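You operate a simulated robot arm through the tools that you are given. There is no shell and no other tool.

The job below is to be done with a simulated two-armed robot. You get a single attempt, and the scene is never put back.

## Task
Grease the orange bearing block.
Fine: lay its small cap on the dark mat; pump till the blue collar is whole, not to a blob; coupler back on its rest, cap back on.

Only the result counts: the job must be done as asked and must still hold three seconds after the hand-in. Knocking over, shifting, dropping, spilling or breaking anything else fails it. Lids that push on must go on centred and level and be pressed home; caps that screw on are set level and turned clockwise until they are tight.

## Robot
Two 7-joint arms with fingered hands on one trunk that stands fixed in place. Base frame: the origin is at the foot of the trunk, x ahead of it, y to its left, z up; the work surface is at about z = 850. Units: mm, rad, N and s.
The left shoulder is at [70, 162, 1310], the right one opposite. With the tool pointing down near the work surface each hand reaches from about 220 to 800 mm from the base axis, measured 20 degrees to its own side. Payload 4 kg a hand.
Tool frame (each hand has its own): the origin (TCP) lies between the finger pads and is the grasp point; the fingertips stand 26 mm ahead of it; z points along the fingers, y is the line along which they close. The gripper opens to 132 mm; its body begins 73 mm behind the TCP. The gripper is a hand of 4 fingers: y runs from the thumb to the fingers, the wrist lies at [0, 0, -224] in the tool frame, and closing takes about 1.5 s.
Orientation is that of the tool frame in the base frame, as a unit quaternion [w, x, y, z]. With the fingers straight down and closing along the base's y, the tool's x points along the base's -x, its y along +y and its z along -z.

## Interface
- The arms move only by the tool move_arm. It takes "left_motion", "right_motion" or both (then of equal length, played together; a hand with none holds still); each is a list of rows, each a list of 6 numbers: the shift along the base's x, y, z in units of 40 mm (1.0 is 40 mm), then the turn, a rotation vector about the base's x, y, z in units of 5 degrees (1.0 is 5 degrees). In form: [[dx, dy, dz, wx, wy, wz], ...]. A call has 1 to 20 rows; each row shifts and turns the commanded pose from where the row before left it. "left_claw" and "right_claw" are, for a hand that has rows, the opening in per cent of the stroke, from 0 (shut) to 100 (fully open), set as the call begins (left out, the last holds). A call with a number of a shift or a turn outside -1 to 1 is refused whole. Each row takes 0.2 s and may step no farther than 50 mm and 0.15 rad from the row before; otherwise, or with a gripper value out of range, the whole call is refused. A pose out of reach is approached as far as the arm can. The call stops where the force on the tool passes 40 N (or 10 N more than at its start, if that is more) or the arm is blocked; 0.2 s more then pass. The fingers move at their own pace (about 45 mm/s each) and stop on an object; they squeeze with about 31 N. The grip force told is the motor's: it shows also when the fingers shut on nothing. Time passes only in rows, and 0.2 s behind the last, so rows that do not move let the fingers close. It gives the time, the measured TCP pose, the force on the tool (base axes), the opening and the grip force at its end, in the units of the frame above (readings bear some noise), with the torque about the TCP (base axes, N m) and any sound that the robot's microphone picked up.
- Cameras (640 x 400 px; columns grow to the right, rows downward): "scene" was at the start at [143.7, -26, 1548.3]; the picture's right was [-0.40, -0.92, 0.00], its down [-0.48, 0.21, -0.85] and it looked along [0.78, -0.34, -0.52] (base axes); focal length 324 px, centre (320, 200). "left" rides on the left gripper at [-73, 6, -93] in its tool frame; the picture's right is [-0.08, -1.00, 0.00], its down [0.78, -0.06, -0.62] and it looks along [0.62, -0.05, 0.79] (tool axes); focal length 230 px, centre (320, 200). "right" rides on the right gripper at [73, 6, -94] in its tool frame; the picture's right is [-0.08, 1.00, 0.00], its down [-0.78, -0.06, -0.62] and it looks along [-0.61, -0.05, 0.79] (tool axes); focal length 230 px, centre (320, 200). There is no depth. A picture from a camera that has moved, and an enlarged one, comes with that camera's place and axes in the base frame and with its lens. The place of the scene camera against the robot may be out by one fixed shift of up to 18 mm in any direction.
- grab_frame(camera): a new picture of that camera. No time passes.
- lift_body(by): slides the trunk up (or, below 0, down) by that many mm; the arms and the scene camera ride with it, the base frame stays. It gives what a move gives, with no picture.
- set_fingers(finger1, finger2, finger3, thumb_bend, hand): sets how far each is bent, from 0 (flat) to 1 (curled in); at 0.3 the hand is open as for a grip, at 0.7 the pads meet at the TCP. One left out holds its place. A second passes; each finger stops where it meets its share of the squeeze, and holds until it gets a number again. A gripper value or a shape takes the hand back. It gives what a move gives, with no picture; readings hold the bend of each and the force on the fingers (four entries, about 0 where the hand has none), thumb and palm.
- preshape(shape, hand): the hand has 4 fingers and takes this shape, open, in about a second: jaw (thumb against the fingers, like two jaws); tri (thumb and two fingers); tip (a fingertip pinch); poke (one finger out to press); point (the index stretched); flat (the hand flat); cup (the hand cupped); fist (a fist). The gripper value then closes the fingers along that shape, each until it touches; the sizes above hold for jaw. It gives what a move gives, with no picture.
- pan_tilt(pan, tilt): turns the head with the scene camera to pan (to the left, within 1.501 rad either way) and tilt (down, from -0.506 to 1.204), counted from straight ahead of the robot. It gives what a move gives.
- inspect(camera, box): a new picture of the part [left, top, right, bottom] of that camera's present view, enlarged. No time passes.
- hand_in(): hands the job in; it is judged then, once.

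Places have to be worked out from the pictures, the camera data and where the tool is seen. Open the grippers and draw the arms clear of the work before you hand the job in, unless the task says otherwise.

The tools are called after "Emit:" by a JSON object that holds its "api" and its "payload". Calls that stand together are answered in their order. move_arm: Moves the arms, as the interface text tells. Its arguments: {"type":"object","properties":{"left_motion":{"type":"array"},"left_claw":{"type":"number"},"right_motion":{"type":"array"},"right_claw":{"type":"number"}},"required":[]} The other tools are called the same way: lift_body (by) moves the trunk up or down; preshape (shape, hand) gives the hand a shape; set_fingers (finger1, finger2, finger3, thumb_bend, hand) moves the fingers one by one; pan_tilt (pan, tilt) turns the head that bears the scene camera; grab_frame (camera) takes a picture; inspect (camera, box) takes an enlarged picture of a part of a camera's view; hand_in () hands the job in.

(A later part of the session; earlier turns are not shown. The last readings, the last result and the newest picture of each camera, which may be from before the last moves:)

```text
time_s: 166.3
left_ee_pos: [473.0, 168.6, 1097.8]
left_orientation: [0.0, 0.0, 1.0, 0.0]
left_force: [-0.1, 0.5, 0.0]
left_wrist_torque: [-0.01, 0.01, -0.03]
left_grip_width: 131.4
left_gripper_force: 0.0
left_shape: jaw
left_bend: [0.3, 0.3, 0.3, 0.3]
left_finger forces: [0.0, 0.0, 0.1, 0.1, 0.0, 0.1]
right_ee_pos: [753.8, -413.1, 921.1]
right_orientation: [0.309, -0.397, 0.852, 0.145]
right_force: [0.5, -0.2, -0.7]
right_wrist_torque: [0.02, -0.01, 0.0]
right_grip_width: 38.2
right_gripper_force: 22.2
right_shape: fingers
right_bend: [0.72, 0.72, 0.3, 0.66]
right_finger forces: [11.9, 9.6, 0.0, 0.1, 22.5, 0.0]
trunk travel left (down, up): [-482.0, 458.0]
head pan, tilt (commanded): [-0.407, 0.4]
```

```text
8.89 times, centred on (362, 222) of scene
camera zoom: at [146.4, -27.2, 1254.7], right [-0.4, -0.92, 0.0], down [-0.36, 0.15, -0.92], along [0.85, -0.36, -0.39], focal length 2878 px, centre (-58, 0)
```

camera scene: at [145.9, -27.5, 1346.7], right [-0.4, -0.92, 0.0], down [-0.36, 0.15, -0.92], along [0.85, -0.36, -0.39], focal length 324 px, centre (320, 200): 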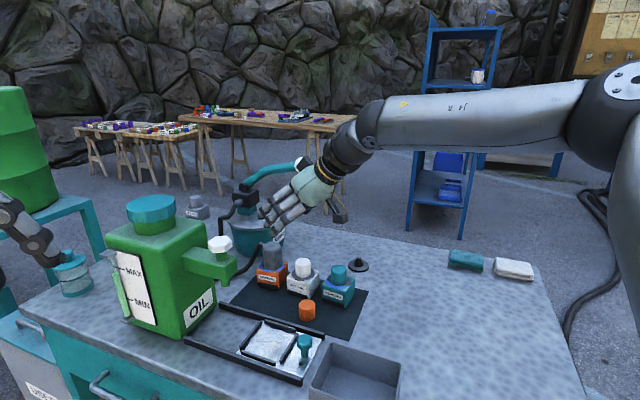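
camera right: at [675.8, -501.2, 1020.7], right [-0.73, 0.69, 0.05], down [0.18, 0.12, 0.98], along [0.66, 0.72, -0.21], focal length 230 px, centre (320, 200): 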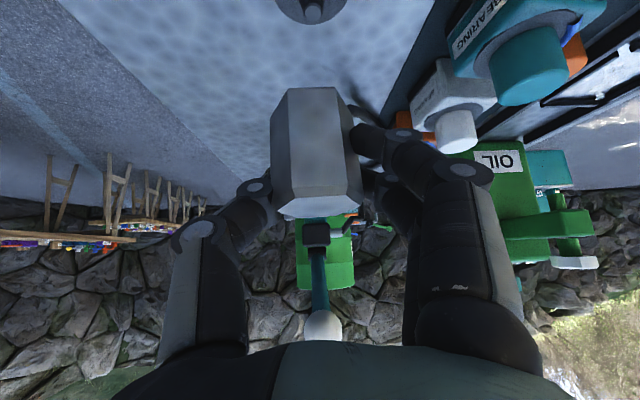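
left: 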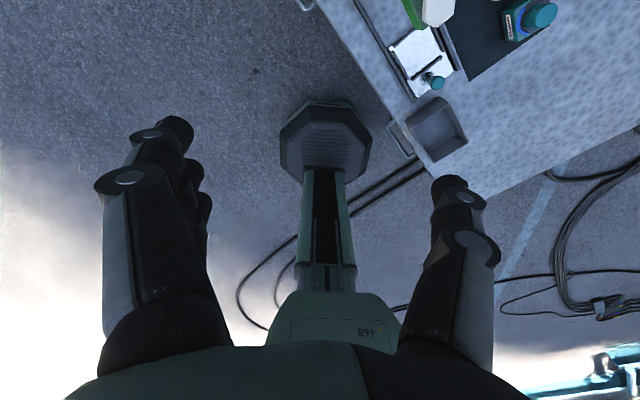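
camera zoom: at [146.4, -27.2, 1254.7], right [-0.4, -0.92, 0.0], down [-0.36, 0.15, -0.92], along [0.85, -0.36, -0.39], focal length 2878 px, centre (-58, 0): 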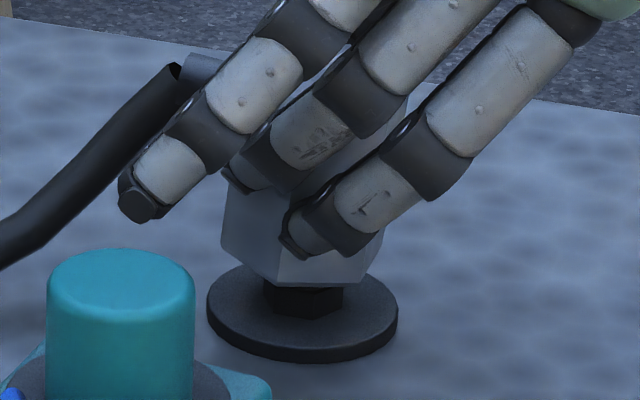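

Sliding down over the post without contact. I continue to the bottom.

Emit:
{"api": "lift_body", "payload": {"by": -5}}

Emit:
{"api": "lift_body", "payload": {"by": -4}}

Emit:
{"api": "lift_body", "payload": {"by": -2}}

Emit:
{"api": "inspect", "payload": {"camera": "scene", "box": [340, 200, 385, 245]}}

Emit:
{"api": "inspect", "payload": {"camera": "right", "box": [240, 40, 400, 220]}}

```text
time_s: 166.8
left_ee_pos: [472.8, 169.5, 1091.7]
left_orientation: [0.0, 0.0, 1.0, 0.0]
left_force: [0.1, -0.3, 0.7]
left_wrist_torque: [-0.02, 0.0, -0.01]
left_grip_width: 131.7
left_gripper_force: 0.1
left_shape: jaw
left_bend: [0.3, 0.3, 0.3, 0.3]
left_finger forces: [0.1, 0.0, 0.0, 0.0, 0.1, 0.0]
right_ee_pos: [752.6, -413.9, 917.3]
right_orientation: [0.309, -0.397, 0.852, 0.146]
right_force: [0.2, -0.2, -1.3]
right_wrist_torque: [-0.02, 0.0, -0.01]
right_grip_width: 38.1
right_gripper_force: 21.9
right_shape: fingers
right_bend: [0.72, 0.72, 0.3, 0.66]
right_finger forces: [12.0, 9.6, 0.1, 0.0, 22.5, 0.0]
trunk travel left (down, up): [-477.0, 463.0]
head pan, tilt (commanded): [-0.407, 0.4]
```

```text
time_s: 167.3
left_ee_pos: [473.5, 167.9, 1088.3]
left_orientation: [0.0, 0.0, 1.0, 0.0]
left_force: [0.1, -0.4, -0.1]
left_wrist_torque: [-0.01, 0.02, 0.0]
left_grip_width: 131.8
left_gripper_force: 0.1
left_shape: jaw
left_bend: [0.3, 0.3, 0.3, 0.3]
left_finger forces: [0.0, 0.0, 0.0, 0.1, 0.1, 0.0]
right_ee_pos: [753.1, -412.1, 911.5]
right_orientation: [0.309, -0.396, 0.852, 0.145]
right_force: [-0.3, 0.3, -0.8]
right_wrist_torque: [0.0, 0.0, 0.02]
right_grip_width: 38.2
right_gripper_force: 21.7
right_shape: fingers
right_bend: [0.72, 0.72, 0.3, 0.66]
right_finger forces: [12.0, 9.6, 0.1, 0.0, 22.5, 0.0]
trunk travel left (down, up): [-473.0, 467.0]
head pan, tilt (commanded): [-0.407, 0.4]
```

```text
time_s: 167.9
left_ee_pos: [473.6, 169.5, 1086.7]
left_orientation: [0.0, 0.0, 1.0, 0.0]
left_force: [-0.4, 0.8, -1.0]
left_wrist_torque: [-0.03, 0.0, 0.0]
left_grip_width: 131.7
left_gripper_force: 0.0
left_shape: jaw
left_bend: [0.3, 0.3, 0.3, 0.3]
left_finger forces: [0.1, 0.0, 0.0, 0.0, 0.0, 0.0]
right_ee_pos: [753.5, -413.4, 909.1]
right_orientation: [0.31, -0.396, 0.852, 0.145]
right_force: [0.0, 0.4, -1.8]
right_wrist_torque: [-0.01, -0.01, 0.0]
right_grip_width: 38.2
right_gripper_force: 21.7
right_shape: fingers
right_bend: [0.72, 0.72, 0.3, 0.66]
right_finger forces: [12.0, 9.5, 0.1, 0.0, 22.5, 0.1]
trunk travel left (down, up): [-471.0, 469.0]
head pan, tilt (commanded): [-0.407, 0.4]
```

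```text
8.89 times, centred on (362, 222) of scene
camera zoom: at [146.4, -27.2, 1243.7], right [-0.4, -0.92, 0.0], down [-0.36, 0.15, -0.92], along [0.85, -0.36, -0.39], focal length 2878 px, centre (-58, 0)
```

zoom: 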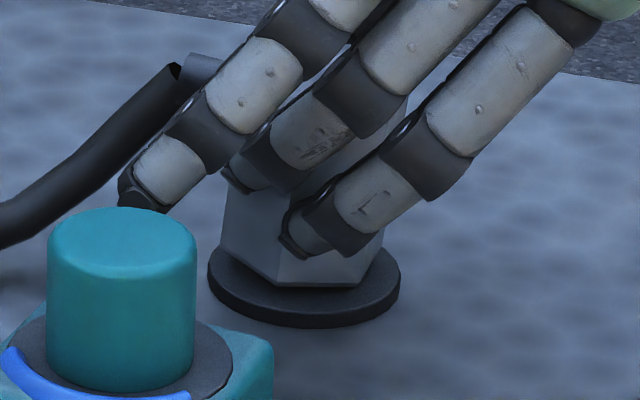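

```text
2.22 times, centred on (320, 130) of right
camera zoom: at [674.4, -498.7, 933.6], right [-0.73, 0.69, 0.05], down [0.18, 0.12, 0.98], along [0.66, 0.72, -0.21], focal length 511 px, centre (320, 356)
```

zoom: 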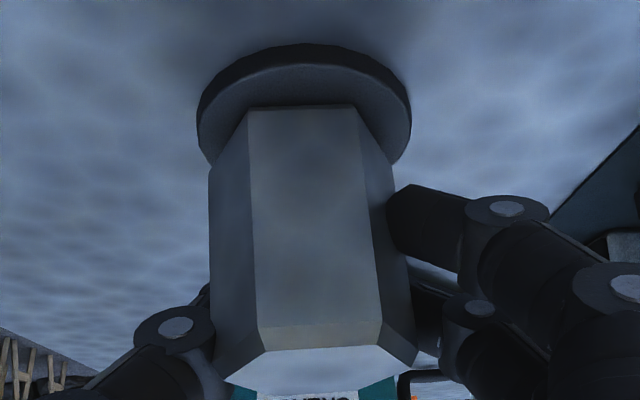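

Nearly seated. The last millimetres until contact.

Emit:
{"api": "lift_body", "payload": {"by": -1.5}}

Emit:
{"api": "lift_body", "payload": {"by": -1.5}}

Emit:
{"api": "lift_body", "payload": {"by": -1.5}}

```text
time_s: 168.4
left_ee_pos: [472.3, 168.0, 1084.3]
left_orientation: [-0.001, 0.001, 1.0, 0.0]
left_force: [-0.1, -0.6, -0.4]
left_wrist_torque: [0.01, -0.04, 0.0]
left_grip_width: 132.1
left_gripper_force: 0.1
left_shape: jaw
left_bend: [0.3, 0.3, 0.3, 0.3]
left_finger forces: [0.1, 0.0, 0.0, 0.0, 0.0, 0.0]
right_ee_pos: [752.0, -412.4, 908.1]
right_orientation: [0.31, -0.396, 0.852, 0.145]
right_force: [0.1, 0.3, -1.3]
right_wrist_torque: [0.03, 0.01, 0.01]
right_grip_width: 38.2
right_gripper_force: 21.7
right_shape: fingers
right_bend: [0.72, 0.72, 0.3, 0.66]
right_finger forces: [12.1, 9.6, 0.0, 0.0, 22.6, 0.0]
trunk travel left (down, up): [-469.0, 471.0]
head pan, tilt (commanded): [-0.407, 0.4]
```

```text
time_s: 168.9
left_ee_pos: [473.3, 169.5, 1084.5]
left_orientation: [-0.001, 0.0, 1.0, 0.0]
left_force: [0.3, 0.2, -0.2]
left_wrist_torque: [0.01, -0.01, -0.01]
left_grip_width: 131.6
left_gripper_force: 0.0
left_shape: jaw
left_bend: [0.3, 0.3, 0.3, 0.3]
left_finger forces: [0.0, 0.0, 0.0, 0.0, 0.0, 0.0]
right_ee_pos: [751.8, -413.3, 907.2]
right_orientation: [0.31, -0.398, 0.851, 0.147]
right_force: [0.5, 0.3, 0.6]
right_wrist_torque: [0.03, 0.01, -0.01]
right_grip_width: 38.3
right_gripper_force: 22.6
right_shape: fingers
right_bend: [0.72, 0.72, 0.3, 0.66]
right_finger forces: [12.2, 10.0, 0.0, 0.0, 23.1, 0.1]
trunk travel left (down, up): [-468.0, 472.0]
head pan, tilt (commanded): [-0.407, 0.4]
```

```text
time_s: 169.4
left_ee_pos: [473.4, 169.9, 1082.3]
left_orientation: [0.001, 0.0, 1.0, 0.0]
left_force: [-0.3, 0.3, 0.9]
left_wrist_torque: [-0.02, -0.02, 0.01]
left_grip_width: 131.8
left_gripper_force: 0.0
left_shape: jaw
left_bend: [0.3, 0.3, 0.3, 0.3]
left_finger forces: [0.0, 0.0, 0.1, 0.0, 0.0, 0.0]
right_ee_pos: [752.6, -411.4, 906.7]
right_orientation: [0.31, -0.397, 0.852, 0.145]
right_force: [0.9, 0.4, 4.5]
right_wrist_torque: [0.05, 0.06, -0.01]
right_grip_width: 38.4
right_gripper_force: 23.7
right_shape: fingers
right_bend: [0.72, 0.72, 0.3, 0.66]
right_finger forces: [12.7, 10.6, 0.1, 0.0, 24.0, 0.1]
trunk travel left (down, up): [-466.0, 474.0]
head pan, tilt (commanded): [-0.407, 0.4]
```

Seated with about 6 N. I release the coupler and lift the hand away.

Emit:
{"api": "move_arm", "payload": {"right_motion": [[0, 0, 0, 0, 0, 0], [0, 0, 0, 0, 0, 0], [0, 0, 0, 0, 0, 0], [0, 0, 0, 0, 0, 0]], "right_claw": 78}}

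Emit:
{"api": "lift_body", "payload": {"by": 70}}

Emit:
{"api": "grab_frame", "payload": {"camera": "right"}}

Emit:
{"api": "inspect", "payload": {"camera": "scene", "box": [240, 190, 400, 310]}}

```text
time_s: 170.4
left_ee_pos: [473.0, 169.1, 1082.6]
left_orientation: [0.0, 0.0, 1.0, 0.0]
left_force: [-0.2, -0.3, -0.3]
left_wrist_torque: [0.0, -0.02, -0.05]
left_grip_width: 131.8
left_gripper_force: 0.1
left_shape: jaw
left_bend: [0.3, 0.3, 0.3, 0.3]
left_finger forces: [0.0, 0.0, 0.0, 0.1, 0.1, 0.0]
right_ee_pos: [752.2, -413.6, 905.1]
right_orientation: [0.31, -0.397, 0.851, 0.146]
right_force: [-0.1, 0.0, 0.2]
right_wrist_torque: [-0.01, 0.0, 0.0]
right_grip_width: 102.2
right_gripper_force: 0.1
right_shape: jaw
right_bend: [0.61, 0.61, 0.61, 0.57]
right_finger forces: [0.1, 0.0, 0.0, 0.0, 0.0, 0.1]
trunk travel left (down, up): [-466.0, 474.0]
head pan, tilt (commanded): [-0.407, 0.4]
```

```text
time_s: 171.5
left_ee_pos: [474.2, 168.2, 1152.9]
left_orientation: [0.0, 0.0, 1.0, 0.0]
left_force: [-0.4, -0.2, 0.0]
left_wrist_torque: [0.01, -0.02, -0.01]
left_grip_width: 131.8
left_gripper_force: 0.1
left_shape: jaw
left_bend: [0.3, 0.3, 0.3, 0.3]
left_finger forces: [0.0, 0.0, 0.0, 0.0, 0.0, 0.0]
right_ee_pos: [752.8, -413.8, 975.1]
right_orientation: [0.309, -0.398, 0.852, 0.145]
right_force: [0.0, -0.4, 0.2]
right_wrist_torque: [0.02, 0.03, 0.03]
right_grip_width: 102.7
right_gripper_force: 0.1
right_shape: jaw
right_bend: [0.61, 0.61, 0.61, 0.57]
right_finger forces: [0.0, 0.0, 0.0, 0.0, 0.0, 0.0]
trunk travel left (down, up): [-536.0, 404.0]
head pan, tilt (commanded): [-0.407, 0.4]
```

```text
taken
camera right: at [674.5, -498.6, 999.1], right [-0.73, 0.69, 0.05], down [0.18, 0.12, 0.98], along [0.66, 0.72, -0.21], focal length 230 px, centre (320, 200)
```

right: 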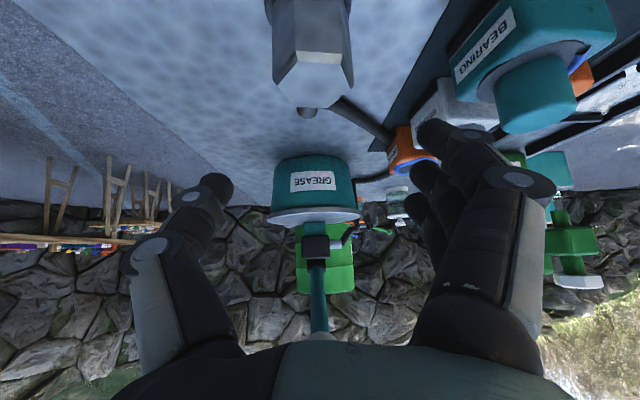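

```text
3.33 times, centred on (320, 250) of scene
camera zoom: at [146.5, -27.2, 1309.2], right [-0.4, -0.92, 0.0], down [-0.36, 0.15, -0.92], along [0.85, -0.36, -0.39], focal length 1079 px, centre (320, 33)
```

zoom: 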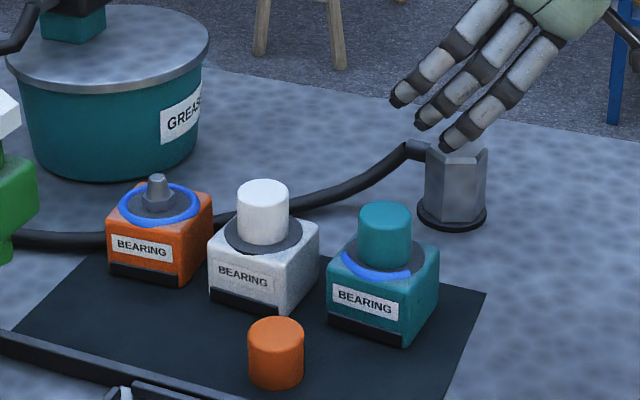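

The coupler is back on its rest and the orange collar is a complete ring. Now the cap: I bring the hand over to it, turning straight again and closing to 50 %.

Emit:
{"api": "move_arm", "payload": {"right_motion": [[-0.6, 0, 0.6, 0, 0, 0], [-0.26, 0.47, 0.1, 0, 0, -1], [-0.26, 0.47, 0, 0, 0, -1], [-0.26, 0.47, 0, 0, 0, -1], [-0.26, 0.47, 0, 0, 0, -1], [-0.26, 0.47, 0, 0, 0, -1], [-0.26, 0.47, 0, 0, 0, -1], [-0.26, 0.47, 0, 0, 0, -1], [-0.26, 0.47, 0, 0, 0, -1], [-0.26, 0.47, 0, 0, 0, -1], [-0.26, 0.47, 0, 0, 0, -1], [0, 0, 0, 0, 0, 0]], "right_claw": 50}}

Emit:
{"api": "grab_frame", "payload": {"camera": "right"}}

Emit:
{"api": "grab_frame", "payload": {"camera": "scene"}}

```text
time_s: 174.1
left_ee_pos: [472.5, 168.1, 1152.5]
left_orientation: [0.0, -0.001, 1.0, 0.0]
left_force: [0.2, -0.1, -0.8]
left_wrist_torque: [0.02, 0.02, -0.01]
left_grip_width: 131.7
left_gripper_force: 0.0
left_shape: jaw
left_bend: [0.3, 0.3, 0.3, 0.3]
left_finger forces: [0.1, 0.1, 0.0, 0.0, 0.0, 0.0]
right_ee_pos: [625.4, -225.1, 1004.0]
right_orientation: [0.342, 0.0, 0.94, 0.002]
right_force: [0.1, 0.2, -0.4]
right_wrist_torque: [0.01, 0.0, 0.0]
right_grip_width: 66.9
right_gripper_force: 0.0
right_shape: jaw
right_bend: [0.73, 0.73, 0.73, 0.7]
right_finger forces: [0.0, 0.0, 0.1, 0.0, 0.0, 0.1]
trunk travel left (down, up): [-536.0, 404.0]
head pan, tilt (commanded): [-0.407, 0.4]
```

```text
taken
camera right: at [508.8, -220.3, 1027.8], right [0.06, 1.0, 0.05], down [0.2, -0.06, 0.98], along [0.98, -0.05, -0.21], focal length 230 px, centre (320, 200)
```

right: 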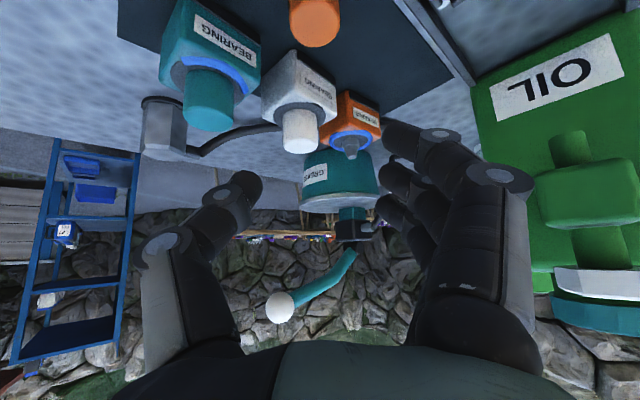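

```text
taken
camera scene: at [146.2, -27.8, 1309.2], right [-0.4, -0.92, 0.0], down [-0.36, 0.15, -0.92], along [0.85, -0.36, -0.39], focal length 324 px, centre (320, 200)
```

scene: 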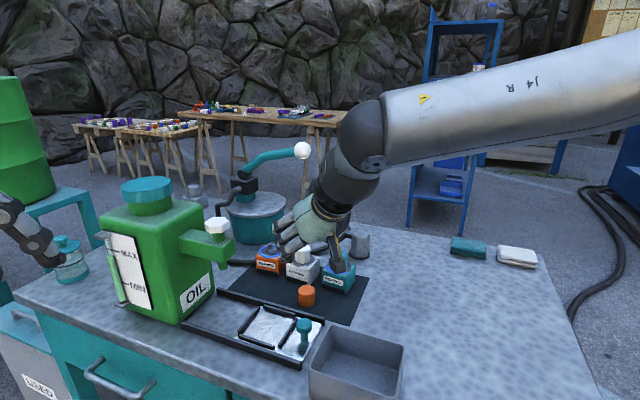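

Now down toward the cap, first to about z = 940, and look.

Emit:
{"api": "lift_body", "payload": {"by": -62}}

Emit:
{"api": "grab_frame", "payload": {"camera": "right"}}

Emit:
{"api": "inspect", "payload": {"camera": "scene", "box": [240, 170, 360, 290]}}

```text
time_s: 175.1
left_ee_pos: [473.5, 168.7, 1089.9]
left_orientation: [0.0, 0.0, 1.0, 0.001]
left_force: [0.4, 1.0, -0.8]
left_wrist_torque: [-0.02, -0.03, 0.0]
left_grip_width: 131.7
left_gripper_force: 0.0
left_shape: jaw
left_bend: [0.3, 0.3, 0.3, 0.3]
left_finger forces: [0.1, 0.0, 0.0, 0.0, 0.0, 0.1]
right_ee_pos: [623.9, -224.1, 942.3]
right_orientation: [0.343, 0.0, 0.939, 0.001]
right_force: [-0.2, -0.6, -0.2]
right_wrist_torque: [0.01, -0.03, 0.02]
right_grip_width: 66.6
right_gripper_force: 0.0
right_shape: jaw
right_bend: [0.73, 0.73, 0.73, 0.7]
right_finger forces: [0.1, 0.0, 0.0, 0.1, 0.1, 0.0]
trunk travel left (down, up): [-474.0, 466.0]
head pan, tilt (commanded): [-0.407, 0.4]
```

```text
taken
camera right: at [508.9, -219.8, 966.2], right [0.06, 1.0, 0.05], down [0.2, -0.06, 0.98], along [0.98, -0.05, -0.21], focal length 230 px, centre (320, 200)
```

right: 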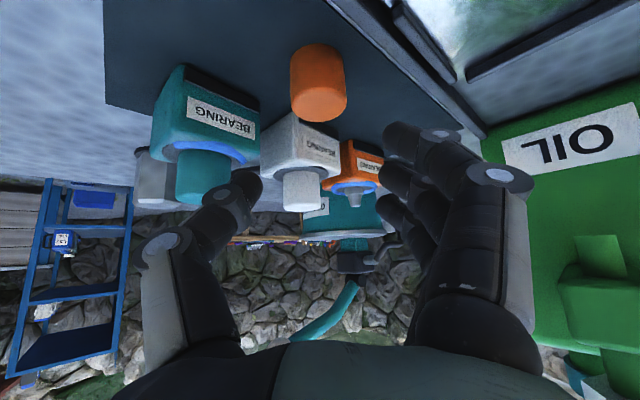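

```text
3.33 times, centred on (300, 230) of scene
camera zoom: at [146.0, -27.1, 1247.3], right [-0.4, -0.92, 0.0], down [-0.36, 0.15, -0.92], along [0.85, -0.36, -0.39], focal length 1079 px, centre (387, 100)
```

zoom: 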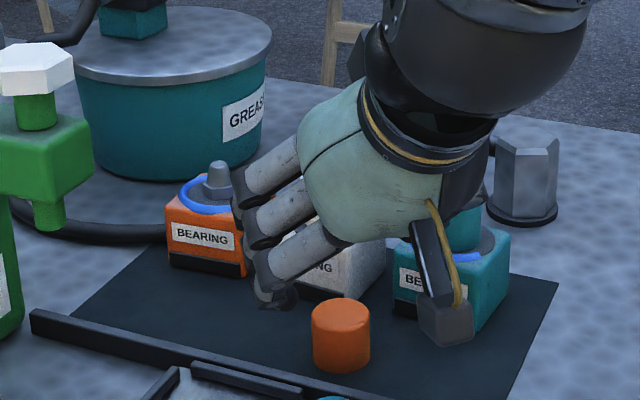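

The cap is centred between the fingers, at about x = 633. I lower to just above gripping height.

Emit:
{"api": "lift_body", "payload": {"by": -34}}

Emit:
{"api": "grab_frame", "payload": {"camera": "right"}}

Emit:
{"api": "inspect", "payload": {"camera": "scene", "box": [250, 180, 340, 270]}}

```text
time_s: 175.9
left_ee_pos: [472.2, 169.1, 1058.0]
left_orientation: [0.0, 0.0, 1.0, 0.0]
left_force: [-0.7, -0.8, -0.3]
left_wrist_torque: [-0.02, -0.01, -0.03]
left_grip_width: 131.8
left_gripper_force: 0.2
left_shape: jaw
left_bend: [0.3, 0.3, 0.3, 0.3]
left_finger forces: [0.0, 0.0, 0.1, 0.0, 0.1, 0.1]
right_ee_pos: [623.0, -224.7, 908.5]
right_orientation: [0.343, 0.001, 0.939, 0.001]
right_force: [0.4, 0.5, -0.2]
right_wrist_torque: [-0.02, -0.02, 0.01]
right_grip_width: 66.7
right_gripper_force: 0.1
right_shape: jaw
right_bend: [0.73, 0.73, 0.73, 0.7]
right_finger forces: [0.0, 0.0, 0.0, 0.0, 0.1, 0.1]
trunk travel left (down, up): [-440.0, 500.0]
head pan, tilt (commanded): [-0.407, 0.4]
```

```text
taken
camera right: at [508.8, -219.8, 932.2], right [0.06, 1.0, 0.05], down [0.2, -0.06, 0.98], along [0.98, -0.05, -0.21], focal length 230 px, centre (320, 200)
```

right: 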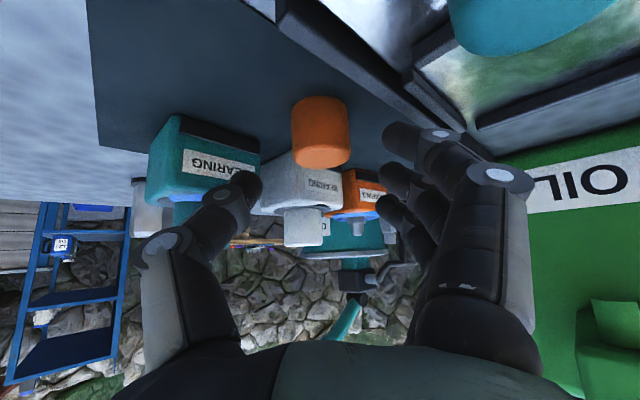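

```text
4.44 times, centred on (295, 225) of scene
camera zoom: at [145.9, -27.0, 1213.3], right [-0.4, -0.92, 0.0], down [-0.36, 0.15, -0.92], along [0.85, -0.36, -0.39], focal length 1439 px, centre (431, 89)
```

zoom: 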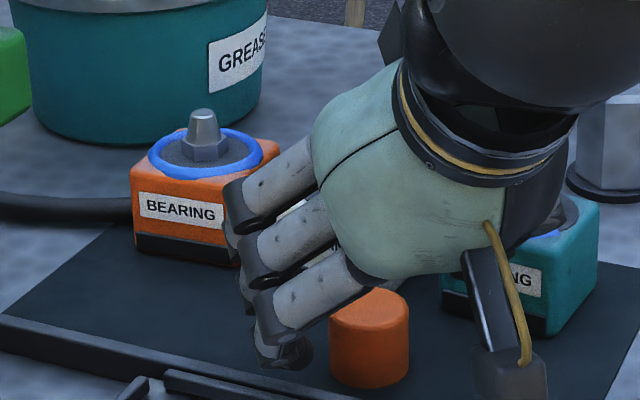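

Centred. I lower the remaining 13 mm slowly, watching for touch on the mat.

Emit:
{"api": "lift_body", "payload": {"by": -10}}

Emit:
{"api": "lift_body", "payload": {"by": -3}}

Emit:
{"api": "inspect", "payload": {"camera": "right", "box": [200, 60, 440, 240]}}

Emit:
{"api": "inspect", "payload": {"camera": "scene", "box": [260, 190, 340, 270]}}

```text
time_s: 176.5
left_ee_pos: [472.5, 169.8, 1047.4]
left_orientation: [0.0, 0.0, 1.0, -0.001]
left_force: [0.2, -0.2, 0.1]
left_wrist_torque: [0.0, -0.01, -0.01]
left_grip_width: 131.7
left_gripper_force: 0.0
left_shape: jaw
left_bend: [0.3, 0.3, 0.3, 0.3]
left_finger forces: [0.0, 0.1, 0.0, 0.0, 0.0, 0.0]
right_ee_pos: [625.3, -225.6, 901.8]
right_orientation: [0.345, 0.002, 0.938, 0.002]
right_force: [6.2, -1.6, 11.8]
right_wrist_torque: [0.47, -0.18, -0.2]
right_grip_width: 66.0
right_gripper_force: 0.1
right_shape: jaw
right_bend: [0.74, 0.73, 0.73, 0.7]
right_finger forces: [13.5, 0.0, 0.2, 0.1, 0.1, 0.0]
trunk travel left (down, up): [-430.0, 510.0]
head pan, tilt (commanded): [-0.407, 0.4]
```

```text
time_s: 177.0
left_ee_pos: [472.2, 169.2, 1044.6]
left_orientation: [0.0, 0.0, 1.0, 0.0]
left_force: [0.2, -0.4, 0.2]
left_wrist_torque: [0.01, 0.03, -0.03]
left_grip_width: 131.6
left_gripper_force: 0.1
left_shape: jaw
left_bend: [0.3, 0.3, 0.3, 0.3]
left_finger forces: [0.1, 0.0, 0.0, 0.0, 0.0, 0.1]
right_ee_pos: [626.1, -224.5, 899.8]
right_orientation: [0.348, 0.002, 0.937, 0.002]
right_force: [13.3, -1.1, 30.0]
right_wrist_torque: [1.2, -0.24, -0.53]
right_grip_width: 65.8
right_gripper_force: 0.2
right_shape: jaw
right_bend: [0.75, 0.73, 0.73, 0.7]
right_finger forces: [31.1, 0.0, 0.0, 0.0, 0.1, 0.1]
trunk travel left (down, up): [-427.0, 513.0]
head pan, tilt (commanded): [-0.407, 0.4]
```

```text
2.22 times, centred on (320, 150) of right
camera zoom: at [509.9, -218.6, 923.1], right [0.06, 1.0, 0.06], down [0.19, -0.07, 0.98], along [0.98, -0.05, -0.2], focal length 511 px, centre (320, 311)
```

zoom: 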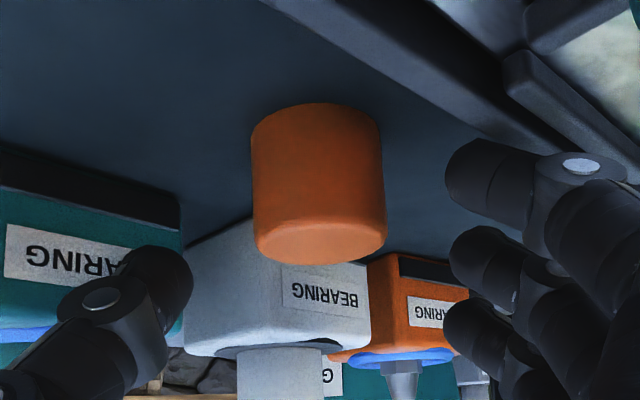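

```text
5.00 times, centred on (300, 230) of scene
camera zoom: at [144.8, -26.3, 1200.8], right [-0.4, -0.92, 0.0], down [-0.36, 0.15, -0.92], along [0.85, -0.36, -0.39], focal length 1619 px, centre (420, 50)
```

zoom: 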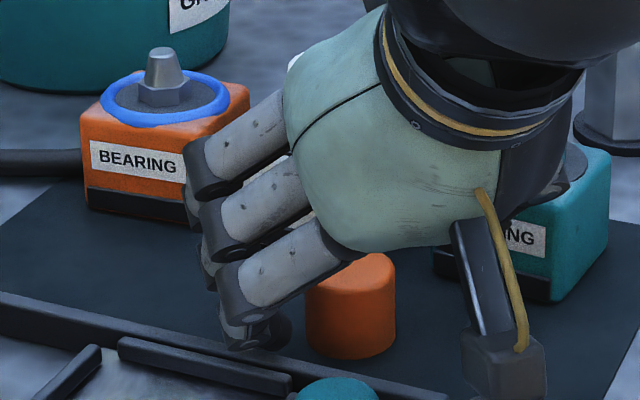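

Finger 1 has hit the mat already, with 31 N. I back up at once.

Emit:
{"api": "lift_body", "payload": {"by": 14}}

Emit:
{"api": "inspect", "payload": {"camera": "scene", "box": [230, 180, 350, 280]}}

Emit:
{"api": "grab_frame", "payload": {"camera": "right"}}

```text
time_s: 177.6
left_ee_pos: [472.8, 168.7, 1056.9]
left_orientation: [-0.001, 0.0, 1.0, 0.0]
left_force: [0.4, 0.8, 0.1]
left_wrist_torque: [-0.04, 0.01, 0.0]
left_grip_width: 131.7
left_gripper_force: 0.0
left_shape: jaw
left_bend: [0.3, 0.3, 0.3, 0.3]
left_finger forces: [0.0, 0.1, 0.1, 0.0, 0.0, 0.0]
right_ee_pos: [622.3, -225.2, 906.3]
right_orientation: [0.339, 0.001, 0.941, 0.0]
right_force: [-1.0, 0.5, -0.4]
right_wrist_torque: [0.02, 0.02, 0.01]
right_grip_width: 66.4
right_gripper_force: 0.1
right_shape: jaw
right_bend: [0.73, 0.73, 0.73, 0.7]
right_finger forces: [0.0, 0.1, 0.0, 0.0, 0.0, 0.0]
trunk travel left (down, up): [-441.0, 499.0]
head pan, tilt (commanded): [-0.407, 0.4]
```

```text
4.00 times, centred on (290, 230) of scene
camera zoom: at [145.7, -26.8, 1214.0], right [-0.4, -0.92, 0.0], down [-0.36, 0.15, -0.92], along [0.85, -0.36, -0.39], focal length 1295 px, centre (440, 80)
```

zoom: 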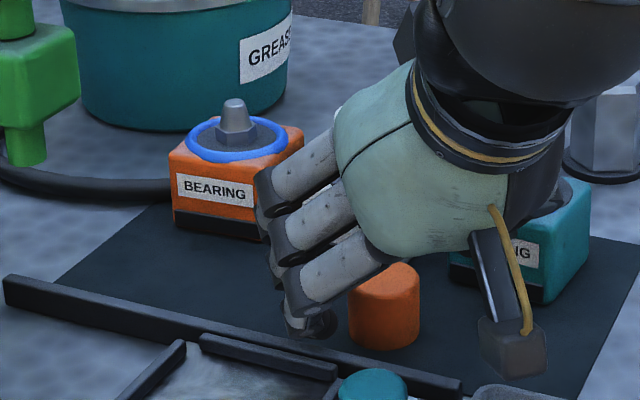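

```text
taken
camera right: at [507.4, -220.1, 931.1], right [0.06, 1.0, 0.05], down [0.21, -0.06, 0.98], along [0.98, -0.05, -0.21], focal length 230 px, centre (320, 200)
```

right: 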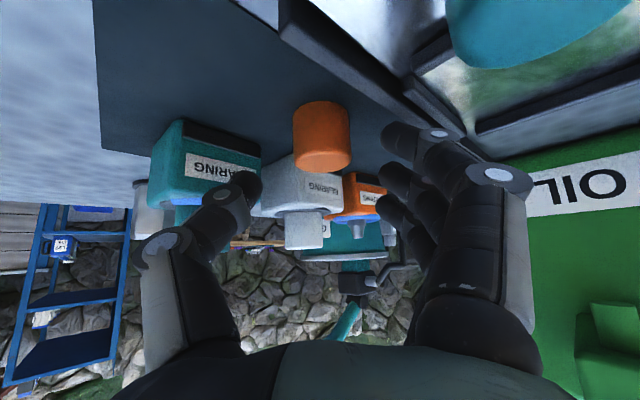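

Finger 1 came down on the tray's rail beside the mat; nothing appears moved. I raise the hand and curl finger 1 right in so it is out of the way.

Emit:
{"api": "lift_body", "payload": {"by": 45}}

Emit:
{"api": "set_fingers", "payload": {"hand": "right", "finger1": 1.0}}

Emit:
{"api": "grab_frame", "payload": {"camera": "right"}}

Emit:
{"api": "grab_frame", "payload": {"camera": "scene"}}

```text
time_s: 178.5
left_ee_pos: [472.7, 168.5, 1102.9]
left_orientation: [0.0, -0.001, 1.0, 0.0]
left_force: [0.1, -0.4, 0.2]
left_wrist_torque: [-0.01, -0.02, -0.02]
left_grip_width: 131.9
left_gripper_force: 0.1
left_shape: jaw
left_bend: [0.3, 0.3, 0.3, 0.3]
left_finger forces: [0.0, 0.0, 0.1, 0.0, 0.1, 0.0]
right_ee_pos: [624.3, -225.5, 952.7]
right_orientation: [0.342, 0.0, 0.94, 0.002]
right_force: [0.8, 0.2, 0.0]
right_wrist_torque: [-0.03, 0.03, 0.0]
right_grip_width: 66.6
right_gripper_force: 0.0
right_shape: jaw
right_bend: [0.73, 0.73, 0.73, 0.7]
right_finger forces: [0.0, 0.1, 0.0, 0.1, 0.0, 0.1]
trunk travel left (down, up): [-486.0, 454.0]
head pan, tilt (commanded): [-0.407, 0.4]
```

```text
time_s: 179.5
left_ee_pos: [472.2, 169.1, 1103.1]
left_orientation: [0.001, 0.0, 1.0, 0.0]
left_force: [-0.1, 0.0, 0.4]
left_wrist_torque: [0.01, -0.03, 0.02]
left_grip_width: 131.8
left_gripper_force: 0.1
left_shape: jaw
left_bend: [0.3, 0.3, 0.3, 0.3]
left_finger forces: [0.0, 0.1, 0.0, 0.0, 0.0, 0.0]
right_ee_pos: [625.4, -225.0, 955.2]
right_orientation: [0.342, 0.0, 0.94, 0.001]
right_force: [0.2, -0.5, 0.5]
right_wrist_torque: [0.02, 0.0, -0.01]
right_grip_width: 41.9
right_gripper_force: 0.1
right_shape: fingers
right_bend: [1.0, 0.73, 0.73, 0.7]
right_finger forces: [0.0, 0.0, 0.0, 0.1, 0.0, 0.0]
trunk travel left (down, up): [-486.0, 454.0]
head pan, tilt (commanded): [-0.407, 0.4]
```

```text
taken
camera right: at [509.1, -219.8, 978.0], right [0.06, 1.0, 0.05], down [0.2, -0.06, 0.98], along [0.98, -0.05, -0.21], focal length 230 px, centre (320, 200)
```

right: 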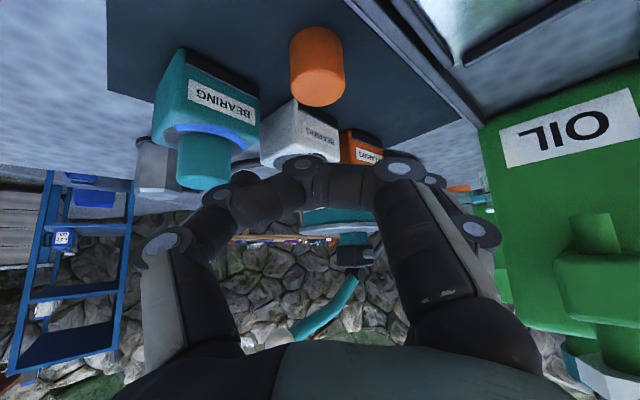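

```text
taken
camera scene: at [146.3, -27.1, 1259.2], right [-0.4, -0.92, 0.0], down [-0.36, 0.15, -0.92], along [0.85, -0.36, -0.39], focal length 324 px, centre (320, 200)
```

scene: 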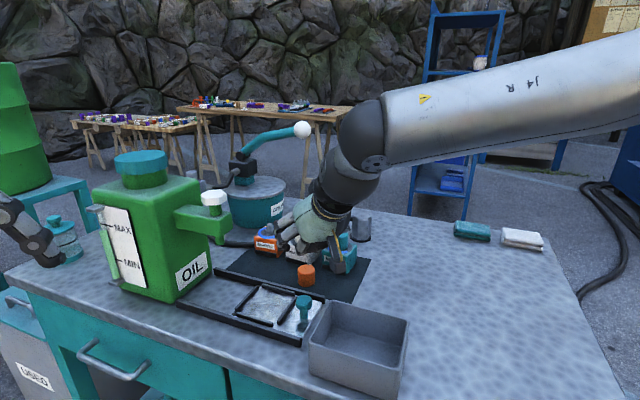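

Curling finger 1 in blocks the grasp, so that is no use. Instead I turn the hand to the right (clockwise), so that finger 1 points along the mat rather than over the rail; I test that turn here, up high.

Emit:
{"api": "move_arm", "payload": {"right_motion": [[0, 0, 0.3, 0, 0, 0], [0, 0, 0, 0, 0, -1], [0, 0, 0, 0, 0, -1], [0, 0, 0, 0, 0, -1], [0, 0, 0, 0, 0, -1], [0, 0, 0, 0, 0, 0]], "right_claw": 42}}

Emit:
{"api": "move_arm", "payload": {"right_motion": [[0, 0, 0, 0, 0, -1], [0, 0, 0, 0, 0, -1], [0, 0, 0, 0, 0, -1], [0, 0, 0, 0, 0, 0]]}}

Emit:
{"api": "grab_frame", "payload": {"camera": "right"}}

```text
time_s: 180.9
left_ee_pos: [472.6, 168.8, 1102.6]
left_orientation: [0.0, 0.0, 1.0, 0.001]
left_force: [0.5, -0.3, -0.3]
left_wrist_torque: [0.02, 0.01, -0.02]
left_grip_width: 131.8
left_gripper_force: 0.1
left_shape: jaw
left_bend: [0.3, 0.3, 0.3, 0.3]
left_finger forces: [0.0, 0.1, 0.0, 0.0, 0.0, 0.0]
right_ee_pos: [623.8, -225.3, 967.2]
right_orientation: [0.338, 0.164, 0.925, -0.058]
right_force: [-0.2, -0.4, 0.0]
right_wrist_torque: [0.01, -0.02, -0.02]
right_grip_width: 55.8
right_gripper_force: 0.1
right_shape: jaw
right_bend: [0.73, 0.73, 0.73, 0.7]
right_finger forces: [0.0, 0.0, 0.0, 0.1, 0.0, 0.0]
trunk travel left (down, up): [-486.0, 454.0]
head pan, tilt (commanded): [-0.407, 0.4]
```

```text
time_s: 181.9
left_ee_pos: [472.2, 169.1, 1102.8]
left_orientation: [0.0, 0.0, 1.0, 0.0]
left_force: [0.1, -0.1, -0.6]
left_wrist_torque: [-0.03, -0.04, 0.01]
left_grip_width: 131.7
left_gripper_force: 0.1
left_shape: jaw
left_bend: [0.3, 0.3, 0.3, 0.3]
left_finger forces: [0.1, 0.0, 0.0, 0.0, 0.0, 0.0]
right_ee_pos: [607.5, -284.2, 952.2]
right_orientation: [0.328, 0.282, 0.896, -0.098]
right_force: [-0.2, 0.0, 0.4]
right_wrist_torque: [0.02, -0.02, 0.0]
right_grip_width: 55.8
right_gripper_force: 0.0
right_shape: jaw
right_bend: [0.73, 0.73, 0.73, 0.7]
right_finger forces: [0.0, 0.1, 0.0, 0.0, 0.1, 0.0]
right hand out of reach, approached as far as the arm can: row 1, 2, 3
trunk travel left (down, up): [-486.0, 454.0]
head pan, tilt (commanded): [-0.407, 0.4]
```

```text
taken
camera right: at [515.4, -214.1, 976.3], right [0.62, 0.79, 0.06], down [0.13, -0.17, 0.98], along [0.78, -0.59, -0.21], focal length 230 px, centre (320, 200)
```

right: 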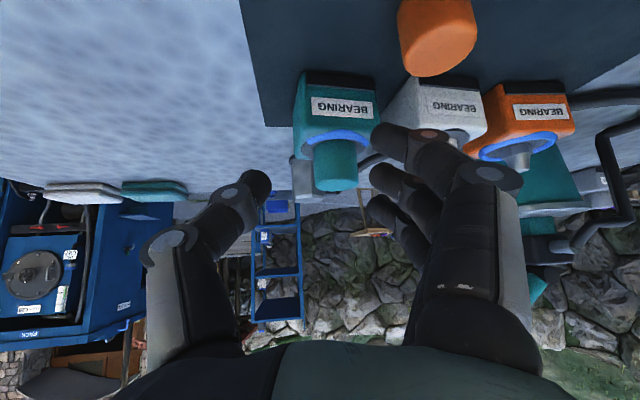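

Beyond about -20 degrees the arm cannot follow, and it drifted; I go up and back to -20 degrees over the cap and look closely at the cap and rail.

Emit:
{"api": "move_arm", "payload": {"right_motion": [[0, 0.2, 0.5, 0, 0, 1], [0.1, 0.4, 0.3, 0, 0, 1], [0.1, 0.45, 0, 0, 0, 1], [0.1, 0.45, 0, 0, 0, 0], [0, 0, 0, 0, 0, 0]]}}

Emit:
{"api": "grab_frame", "payload": {"camera": "right"}}

Emit:
{"api": "inspect", "payload": {"camera": "scene", "box": [230, 190, 370, 310]}}

```text
time_s: 183.1
left_ee_pos: [472.5, 168.9, 1103.1]
left_orientation: [0.0, 0.001, 1.0, -0.001]
left_force: [0.3, 0.0, -0.5]
left_wrist_torque: [0.01, -0.03, 0.02]
left_grip_width: 131.8
left_gripper_force: 0.1
left_shape: jaw
left_bend: [0.3, 0.3, 0.3, 0.3]
left_finger forces: [0.0, 0.0, 0.1, 0.0, 0.0, 0.0]
right_ee_pos: [618.0, -225.1, 985.2]
right_orientation: [0.338, 0.163, 0.925, -0.058]
right_force: [-0.4, -0.5, -0.6]
right_wrist_torque: [0.01, 0.01, 0.03]
right_grip_width: 56.0
right_gripper_force: 0.1
right_shape: jaw
right_bend: [0.73, 0.73, 0.73, 0.7]
right_finger forces: [0.0, 0.0, 0.0, 0.1, 0.0, 0.0]
trunk travel left (down, up): [-486.0, 454.0]
head pan, tilt (commanded): [-0.407, 0.4]
```

```text
taken
camera right: at [511.5, -179.7, 1008.8], right [0.4, 0.92, 0.05], down [0.17, -0.13, 0.98], along [0.9, -0.38, -0.21], focal length 230 px, centre (320, 200)
```

right: 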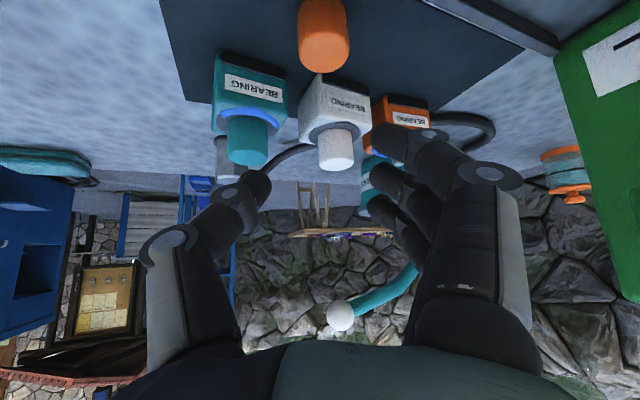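

```text
3.33 times, centred on (300, 250) of scene
camera zoom: at [145.4, -27.3, 1259.3], right [-0.4, -0.92, 0.0], down [-0.36, 0.15, -0.92], along [0.85, -0.36, -0.39], focal length 1079 px, centre (387, 33)
```

zoom: 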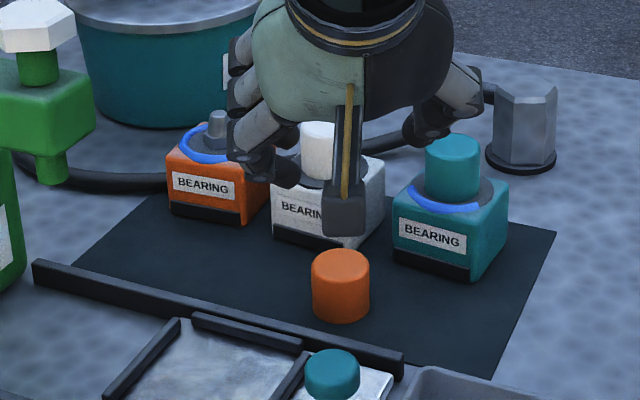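

The rail is about 40 mm beyond the cap's centre, so with the hand at -20 degrees, a little further forward and only slightly open, finger 1 should pass inside it. I position for that.

Emit:
{"api": "move_arm", "payload": {"right_motion": [[0.16, 0.03, -0.2, 0, 0, 0], [0.16, 0.03, -0.2, 0, 0, 0], [0, 0, 0, 0, 0, 0]], "right_claw": 38}}

Emit:
{"api": "lift_body", "payload": {"by": -45}}

Emit:
{"api": "grab_frame", "payload": {"camera": "right"}}

Emit:
{"api": "inspect", "payload": {"camera": "scene", "box": [250, 190, 350, 270]}}

```text
time_s: 183.9
left_ee_pos: [473.5, 169.9, 1102.1]
left_orientation: [-0.001, -0.001, 1.0, 0.0]
left_force: [0.1, -0.6, -0.5]
left_wrist_torque: [0.0, 0.03, 0.0]
left_grip_width: 131.8
left_gripper_force: 0.1
left_shape: jaw
left_bend: [0.3, 0.3, 0.3, 0.3]
left_finger forces: [0.0, 0.0, 0.1, 0.0, 0.0, 0.0]
right_ee_pos: [630.5, -222.9, 968.5]
right_orientation: [0.338, 0.163, 0.925, -0.057]
right_force: [-0.2, 1.1, 0.4]
right_wrist_torque: [0.05, 0.01, -0.01]
right_grip_width: 50.9
right_gripper_force: 0.1
right_shape: jaw
right_bend: [0.73, 0.73, 0.73, 0.7]
right_finger forces: [0.0, 0.0, 0.0, 0.0, 0.0, 0.1]
trunk travel left (down, up): [-486.0, 454.0]
head pan, tilt (commanded): [-0.407, 0.4]
```

```text
time_s: 184.7
left_ee_pos: [472.6, 169.2, 1057.9]
left_orientation: [0.0, 0.0, 1.0, 0.0]
left_force: [-0.5, -0.2, -1.3]
left_wrist_torque: [0.0, -0.01, 0.01]
left_grip_width: 131.9
left_gripper_force: 0.0
left_shape: jaw
left_bend: [0.3, 0.3, 0.3, 0.3]
left_finger forces: [0.1, 0.0, 0.0, 0.0, 0.0, 0.0]
right_ee_pos: [631.0, -222.5, 924.2]
right_orientation: [0.339, 0.162, 0.925, -0.056]
right_force: [-0.5, -0.5, 0.3]
right_wrist_torque: [-0.02, 0.01, -0.01]
right_grip_width: 51.0
right_gripper_force: 0.2
right_shape: jaw
right_bend: [0.73, 0.73, 0.73, 0.7]
right_finger forces: [0.0, 0.0, 0.1, 0.0, 0.0, 0.0]
trunk travel left (down, up): [-441.0, 499.0]
head pan, tilt (commanded): [-0.407, 0.4]
```

```text
taken
camera right: at [524.6, -178.5, 947.1], right [0.39, 0.92, 0.06], down [0.17, -0.13, 0.98], along [0.9, -0.38, -0.21], focal length 230 px, centre (320, 200)
```

right: 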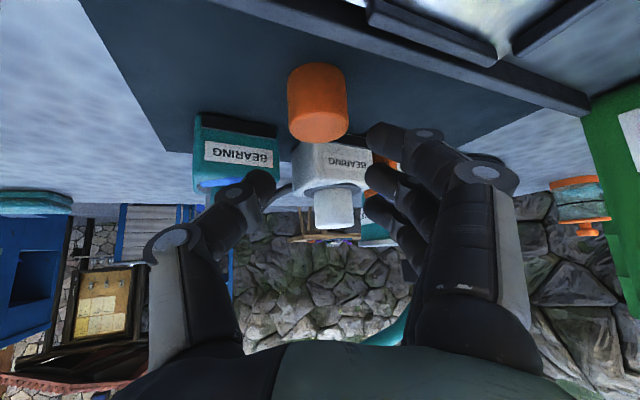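

```text
5.00 times, centred on (300, 230) of scene
camera zoom: at [145.9, -27.0, 1214.3], right [-0.4, -0.92, 0.0], down [-0.36, 0.15, -0.92], along [0.85, -0.36, -0.39], focal length 1619 px, centre (420, 50)
```

zoom: 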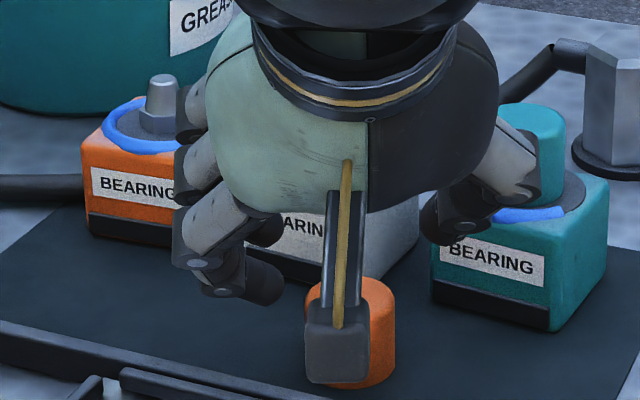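

Aligned, with finger 1 inside the rail. I lower in steps, watching for contact.

Emit:
{"api": "lift_body", "payload": {"by": -17}}

Emit:
{"api": "lift_body", "payload": {"by": -6}}

Emit:
{"api": "inspect", "payload": {"camera": "right", "box": [200, 60, 440, 240]}}

Emit:
{"api": "inspect", "payload": {"camera": "scene", "box": [250, 180, 350, 260]}}

```text
time_s: 185.4
left_ee_pos: [473.5, 169.1, 1040.6]
left_orientation: [0.0, -0.001, 1.0, 0.001]
left_force: [0.0, -0.5, 0.3]
left_wrist_torque: [0.02, -0.03, 0.0]
left_grip_width: 131.7
left_gripper_force: 0.1
left_shape: jaw
left_bend: [0.3, 0.3, 0.3, 0.3]
left_finger forces: [0.1, 0.0, 0.1, 0.0, 0.1, 0.0]
right_ee_pos: [631.6, -222.9, 905.6]
right_orientation: [0.338, 0.163, 0.925, -0.056]
right_force: [0.0, 0.0, -0.6]
right_wrist_torque: [0.0, 0.0, 0.03]
right_grip_width: 51.0
right_gripper_force: 0.1
right_shape: jaw
right_bend: [0.73, 0.73, 0.73, 0.7]
right_finger forces: [0.1, 0.0, 0.0, 0.0, 0.0, 0.0]
trunk travel left (down, up): [-424.0, 516.0]
head pan, tilt (commanded): [-0.407, 0.4]
```

```text
time_s: 185.9
left_ee_pos: [472.4, 168.4, 1035.0]
left_orientation: [-0.001, 0.0, 1.0, 0.0]
left_force: [1.6, -0.1, -0.3]
left_wrist_torque: [-0.01, -0.01, -0.02]
left_grip_width: 132.0
left_gripper_force: 0.0
left_shape: jaw
left_bend: [0.3, 0.3, 0.3, 0.3]
left_finger forces: [0.1, 0.0, 0.1, 0.1, 0.0, 0.1]
right_ee_pos: [630.6, -222.1, 901.4]
right_orientation: [0.338, 0.163, 0.925, -0.057]
right_force: [1.4, -1.1, 0.0]
right_wrist_torque: [-0.01, 0.02, -0.02]
right_grip_width: 50.7
right_gripper_force: 0.1
right_shape: jaw
right_bend: [0.73, 0.73, 0.73, 0.7]
right_finger forces: [0.0, 0.0, 0.1, 0.1, 0.0, 0.0]
trunk travel left (down, up): [-418.0, 522.0]
head pan, tilt (commanded): [-0.407, 0.4]
```

```text
2.22 times, centred on (320, 150) of right
camera zoom: at [524.6, -178.5, 924.0], right [0.39, 0.92, 0.06], down [0.17, -0.13, 0.98], along [0.9, -0.38, -0.21], focal length 511 px, centre (320, 311)
```

zoom: 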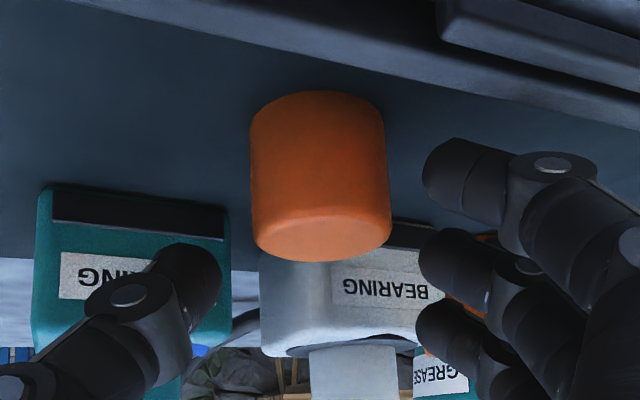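

```text
5.00 times, centred on (300, 220) of scene
camera zoom: at [146.0, -27.0, 1191.2], right [-0.4, -0.92, 0.0], down [-0.36, 0.15, -0.92], along [0.85, -0.36, -0.39], focal length 1619 px, centre (420, 100)
```

zoom: 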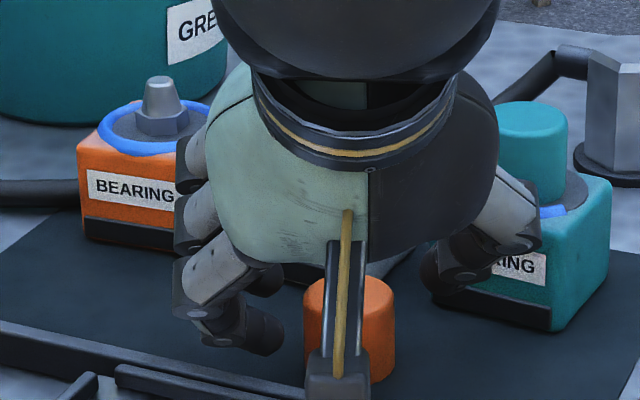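

Clear of the rail. I lower 6 mm more.

Emit:
{"api": "lift_body", "payload": {"by": -4}}

Emit:
{"api": "lift_body", "payload": {"by": -2}}

Emit:
{"api": "inspect", "payload": {"camera": "right", "box": [200, 60, 440, 240]}}

```text
time_s: 186.5
left_ee_pos: [473.1, 168.3, 1030.1]
left_orientation: [0.0, 0.0, 1.0, 0.0]
left_force: [-0.5, -0.1, 0.4]
left_wrist_torque: [0.0, 0.01, -0.03]
left_grip_width: 131.8
left_gripper_force: 0.0
left_shape: jaw
left_bend: [0.3, 0.3, 0.3, 0.3]
left_finger forces: [0.0, 0.0, 0.0, 0.1, 0.1, 0.1]
right_ee_pos: [631.0, -222.9, 896.5]
right_orientation: [0.339, 0.163, 0.925, -0.057]
right_force: [0.0, -0.1, 0.0]
right_wrist_torque: [-0.01, 0.01, -0.01]
right_grip_width: 50.7
right_gripper_force: 0.0
right_shape: jaw
right_bend: [0.73, 0.73, 0.73, 0.7]
right_finger forces: [0.0, 0.1, 0.1, 0.0, 0.0, 0.0]
trunk travel left (down, up): [-414.0, 526.0]
head pan, tilt (commanded): [-0.407, 0.4]
```

```text
time_s: 187.0
left_ee_pos: [473.0, 169.1, 1028.2]
left_orientation: [0.0, 0.0, 1.0, 0.0]
left_force: [0.3, -0.6, -0.2]
left_wrist_torque: [0.0, 0.0, -0.01]
left_grip_width: 131.9
left_gripper_force: 0.1
left_shape: jaw
left_bend: [0.3, 0.3, 0.3, 0.3]
left_finger forces: [0.0, 0.1, 0.0, 0.0, 0.0, 0.1]
right_ee_pos: [630.7, -223.5, 893.8]
right_orientation: [0.339, 0.163, 0.925, -0.057]
right_force: [1.0, 0.3, 0.7]
right_wrist_torque: [0.01, -0.01, -0.02]
right_grip_width: 50.8
right_gripper_force: 0.2
right_shape: jaw
right_bend: [0.73, 0.73, 0.73, 0.7]
right_finger forces: [0.0, 0.1, 0.1, 0.0, 0.0, 0.0]
trunk travel left (down, up): [-412.0, 528.0]
head pan, tilt (commanded): [-0.407, 0.4]
```

```text
2.22 times, centred on (320, 150) of right
camera zoom: at [524.7, -178.5, 917.9], right [0.39, 0.92, 0.06], down [0.17, -0.13, 0.98], along [0.9, -0.38, -0.21], focal length 511 px, centre (320, 311)
```

zoom: 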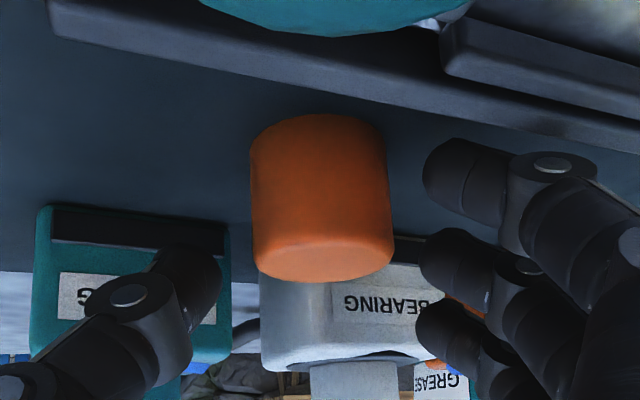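

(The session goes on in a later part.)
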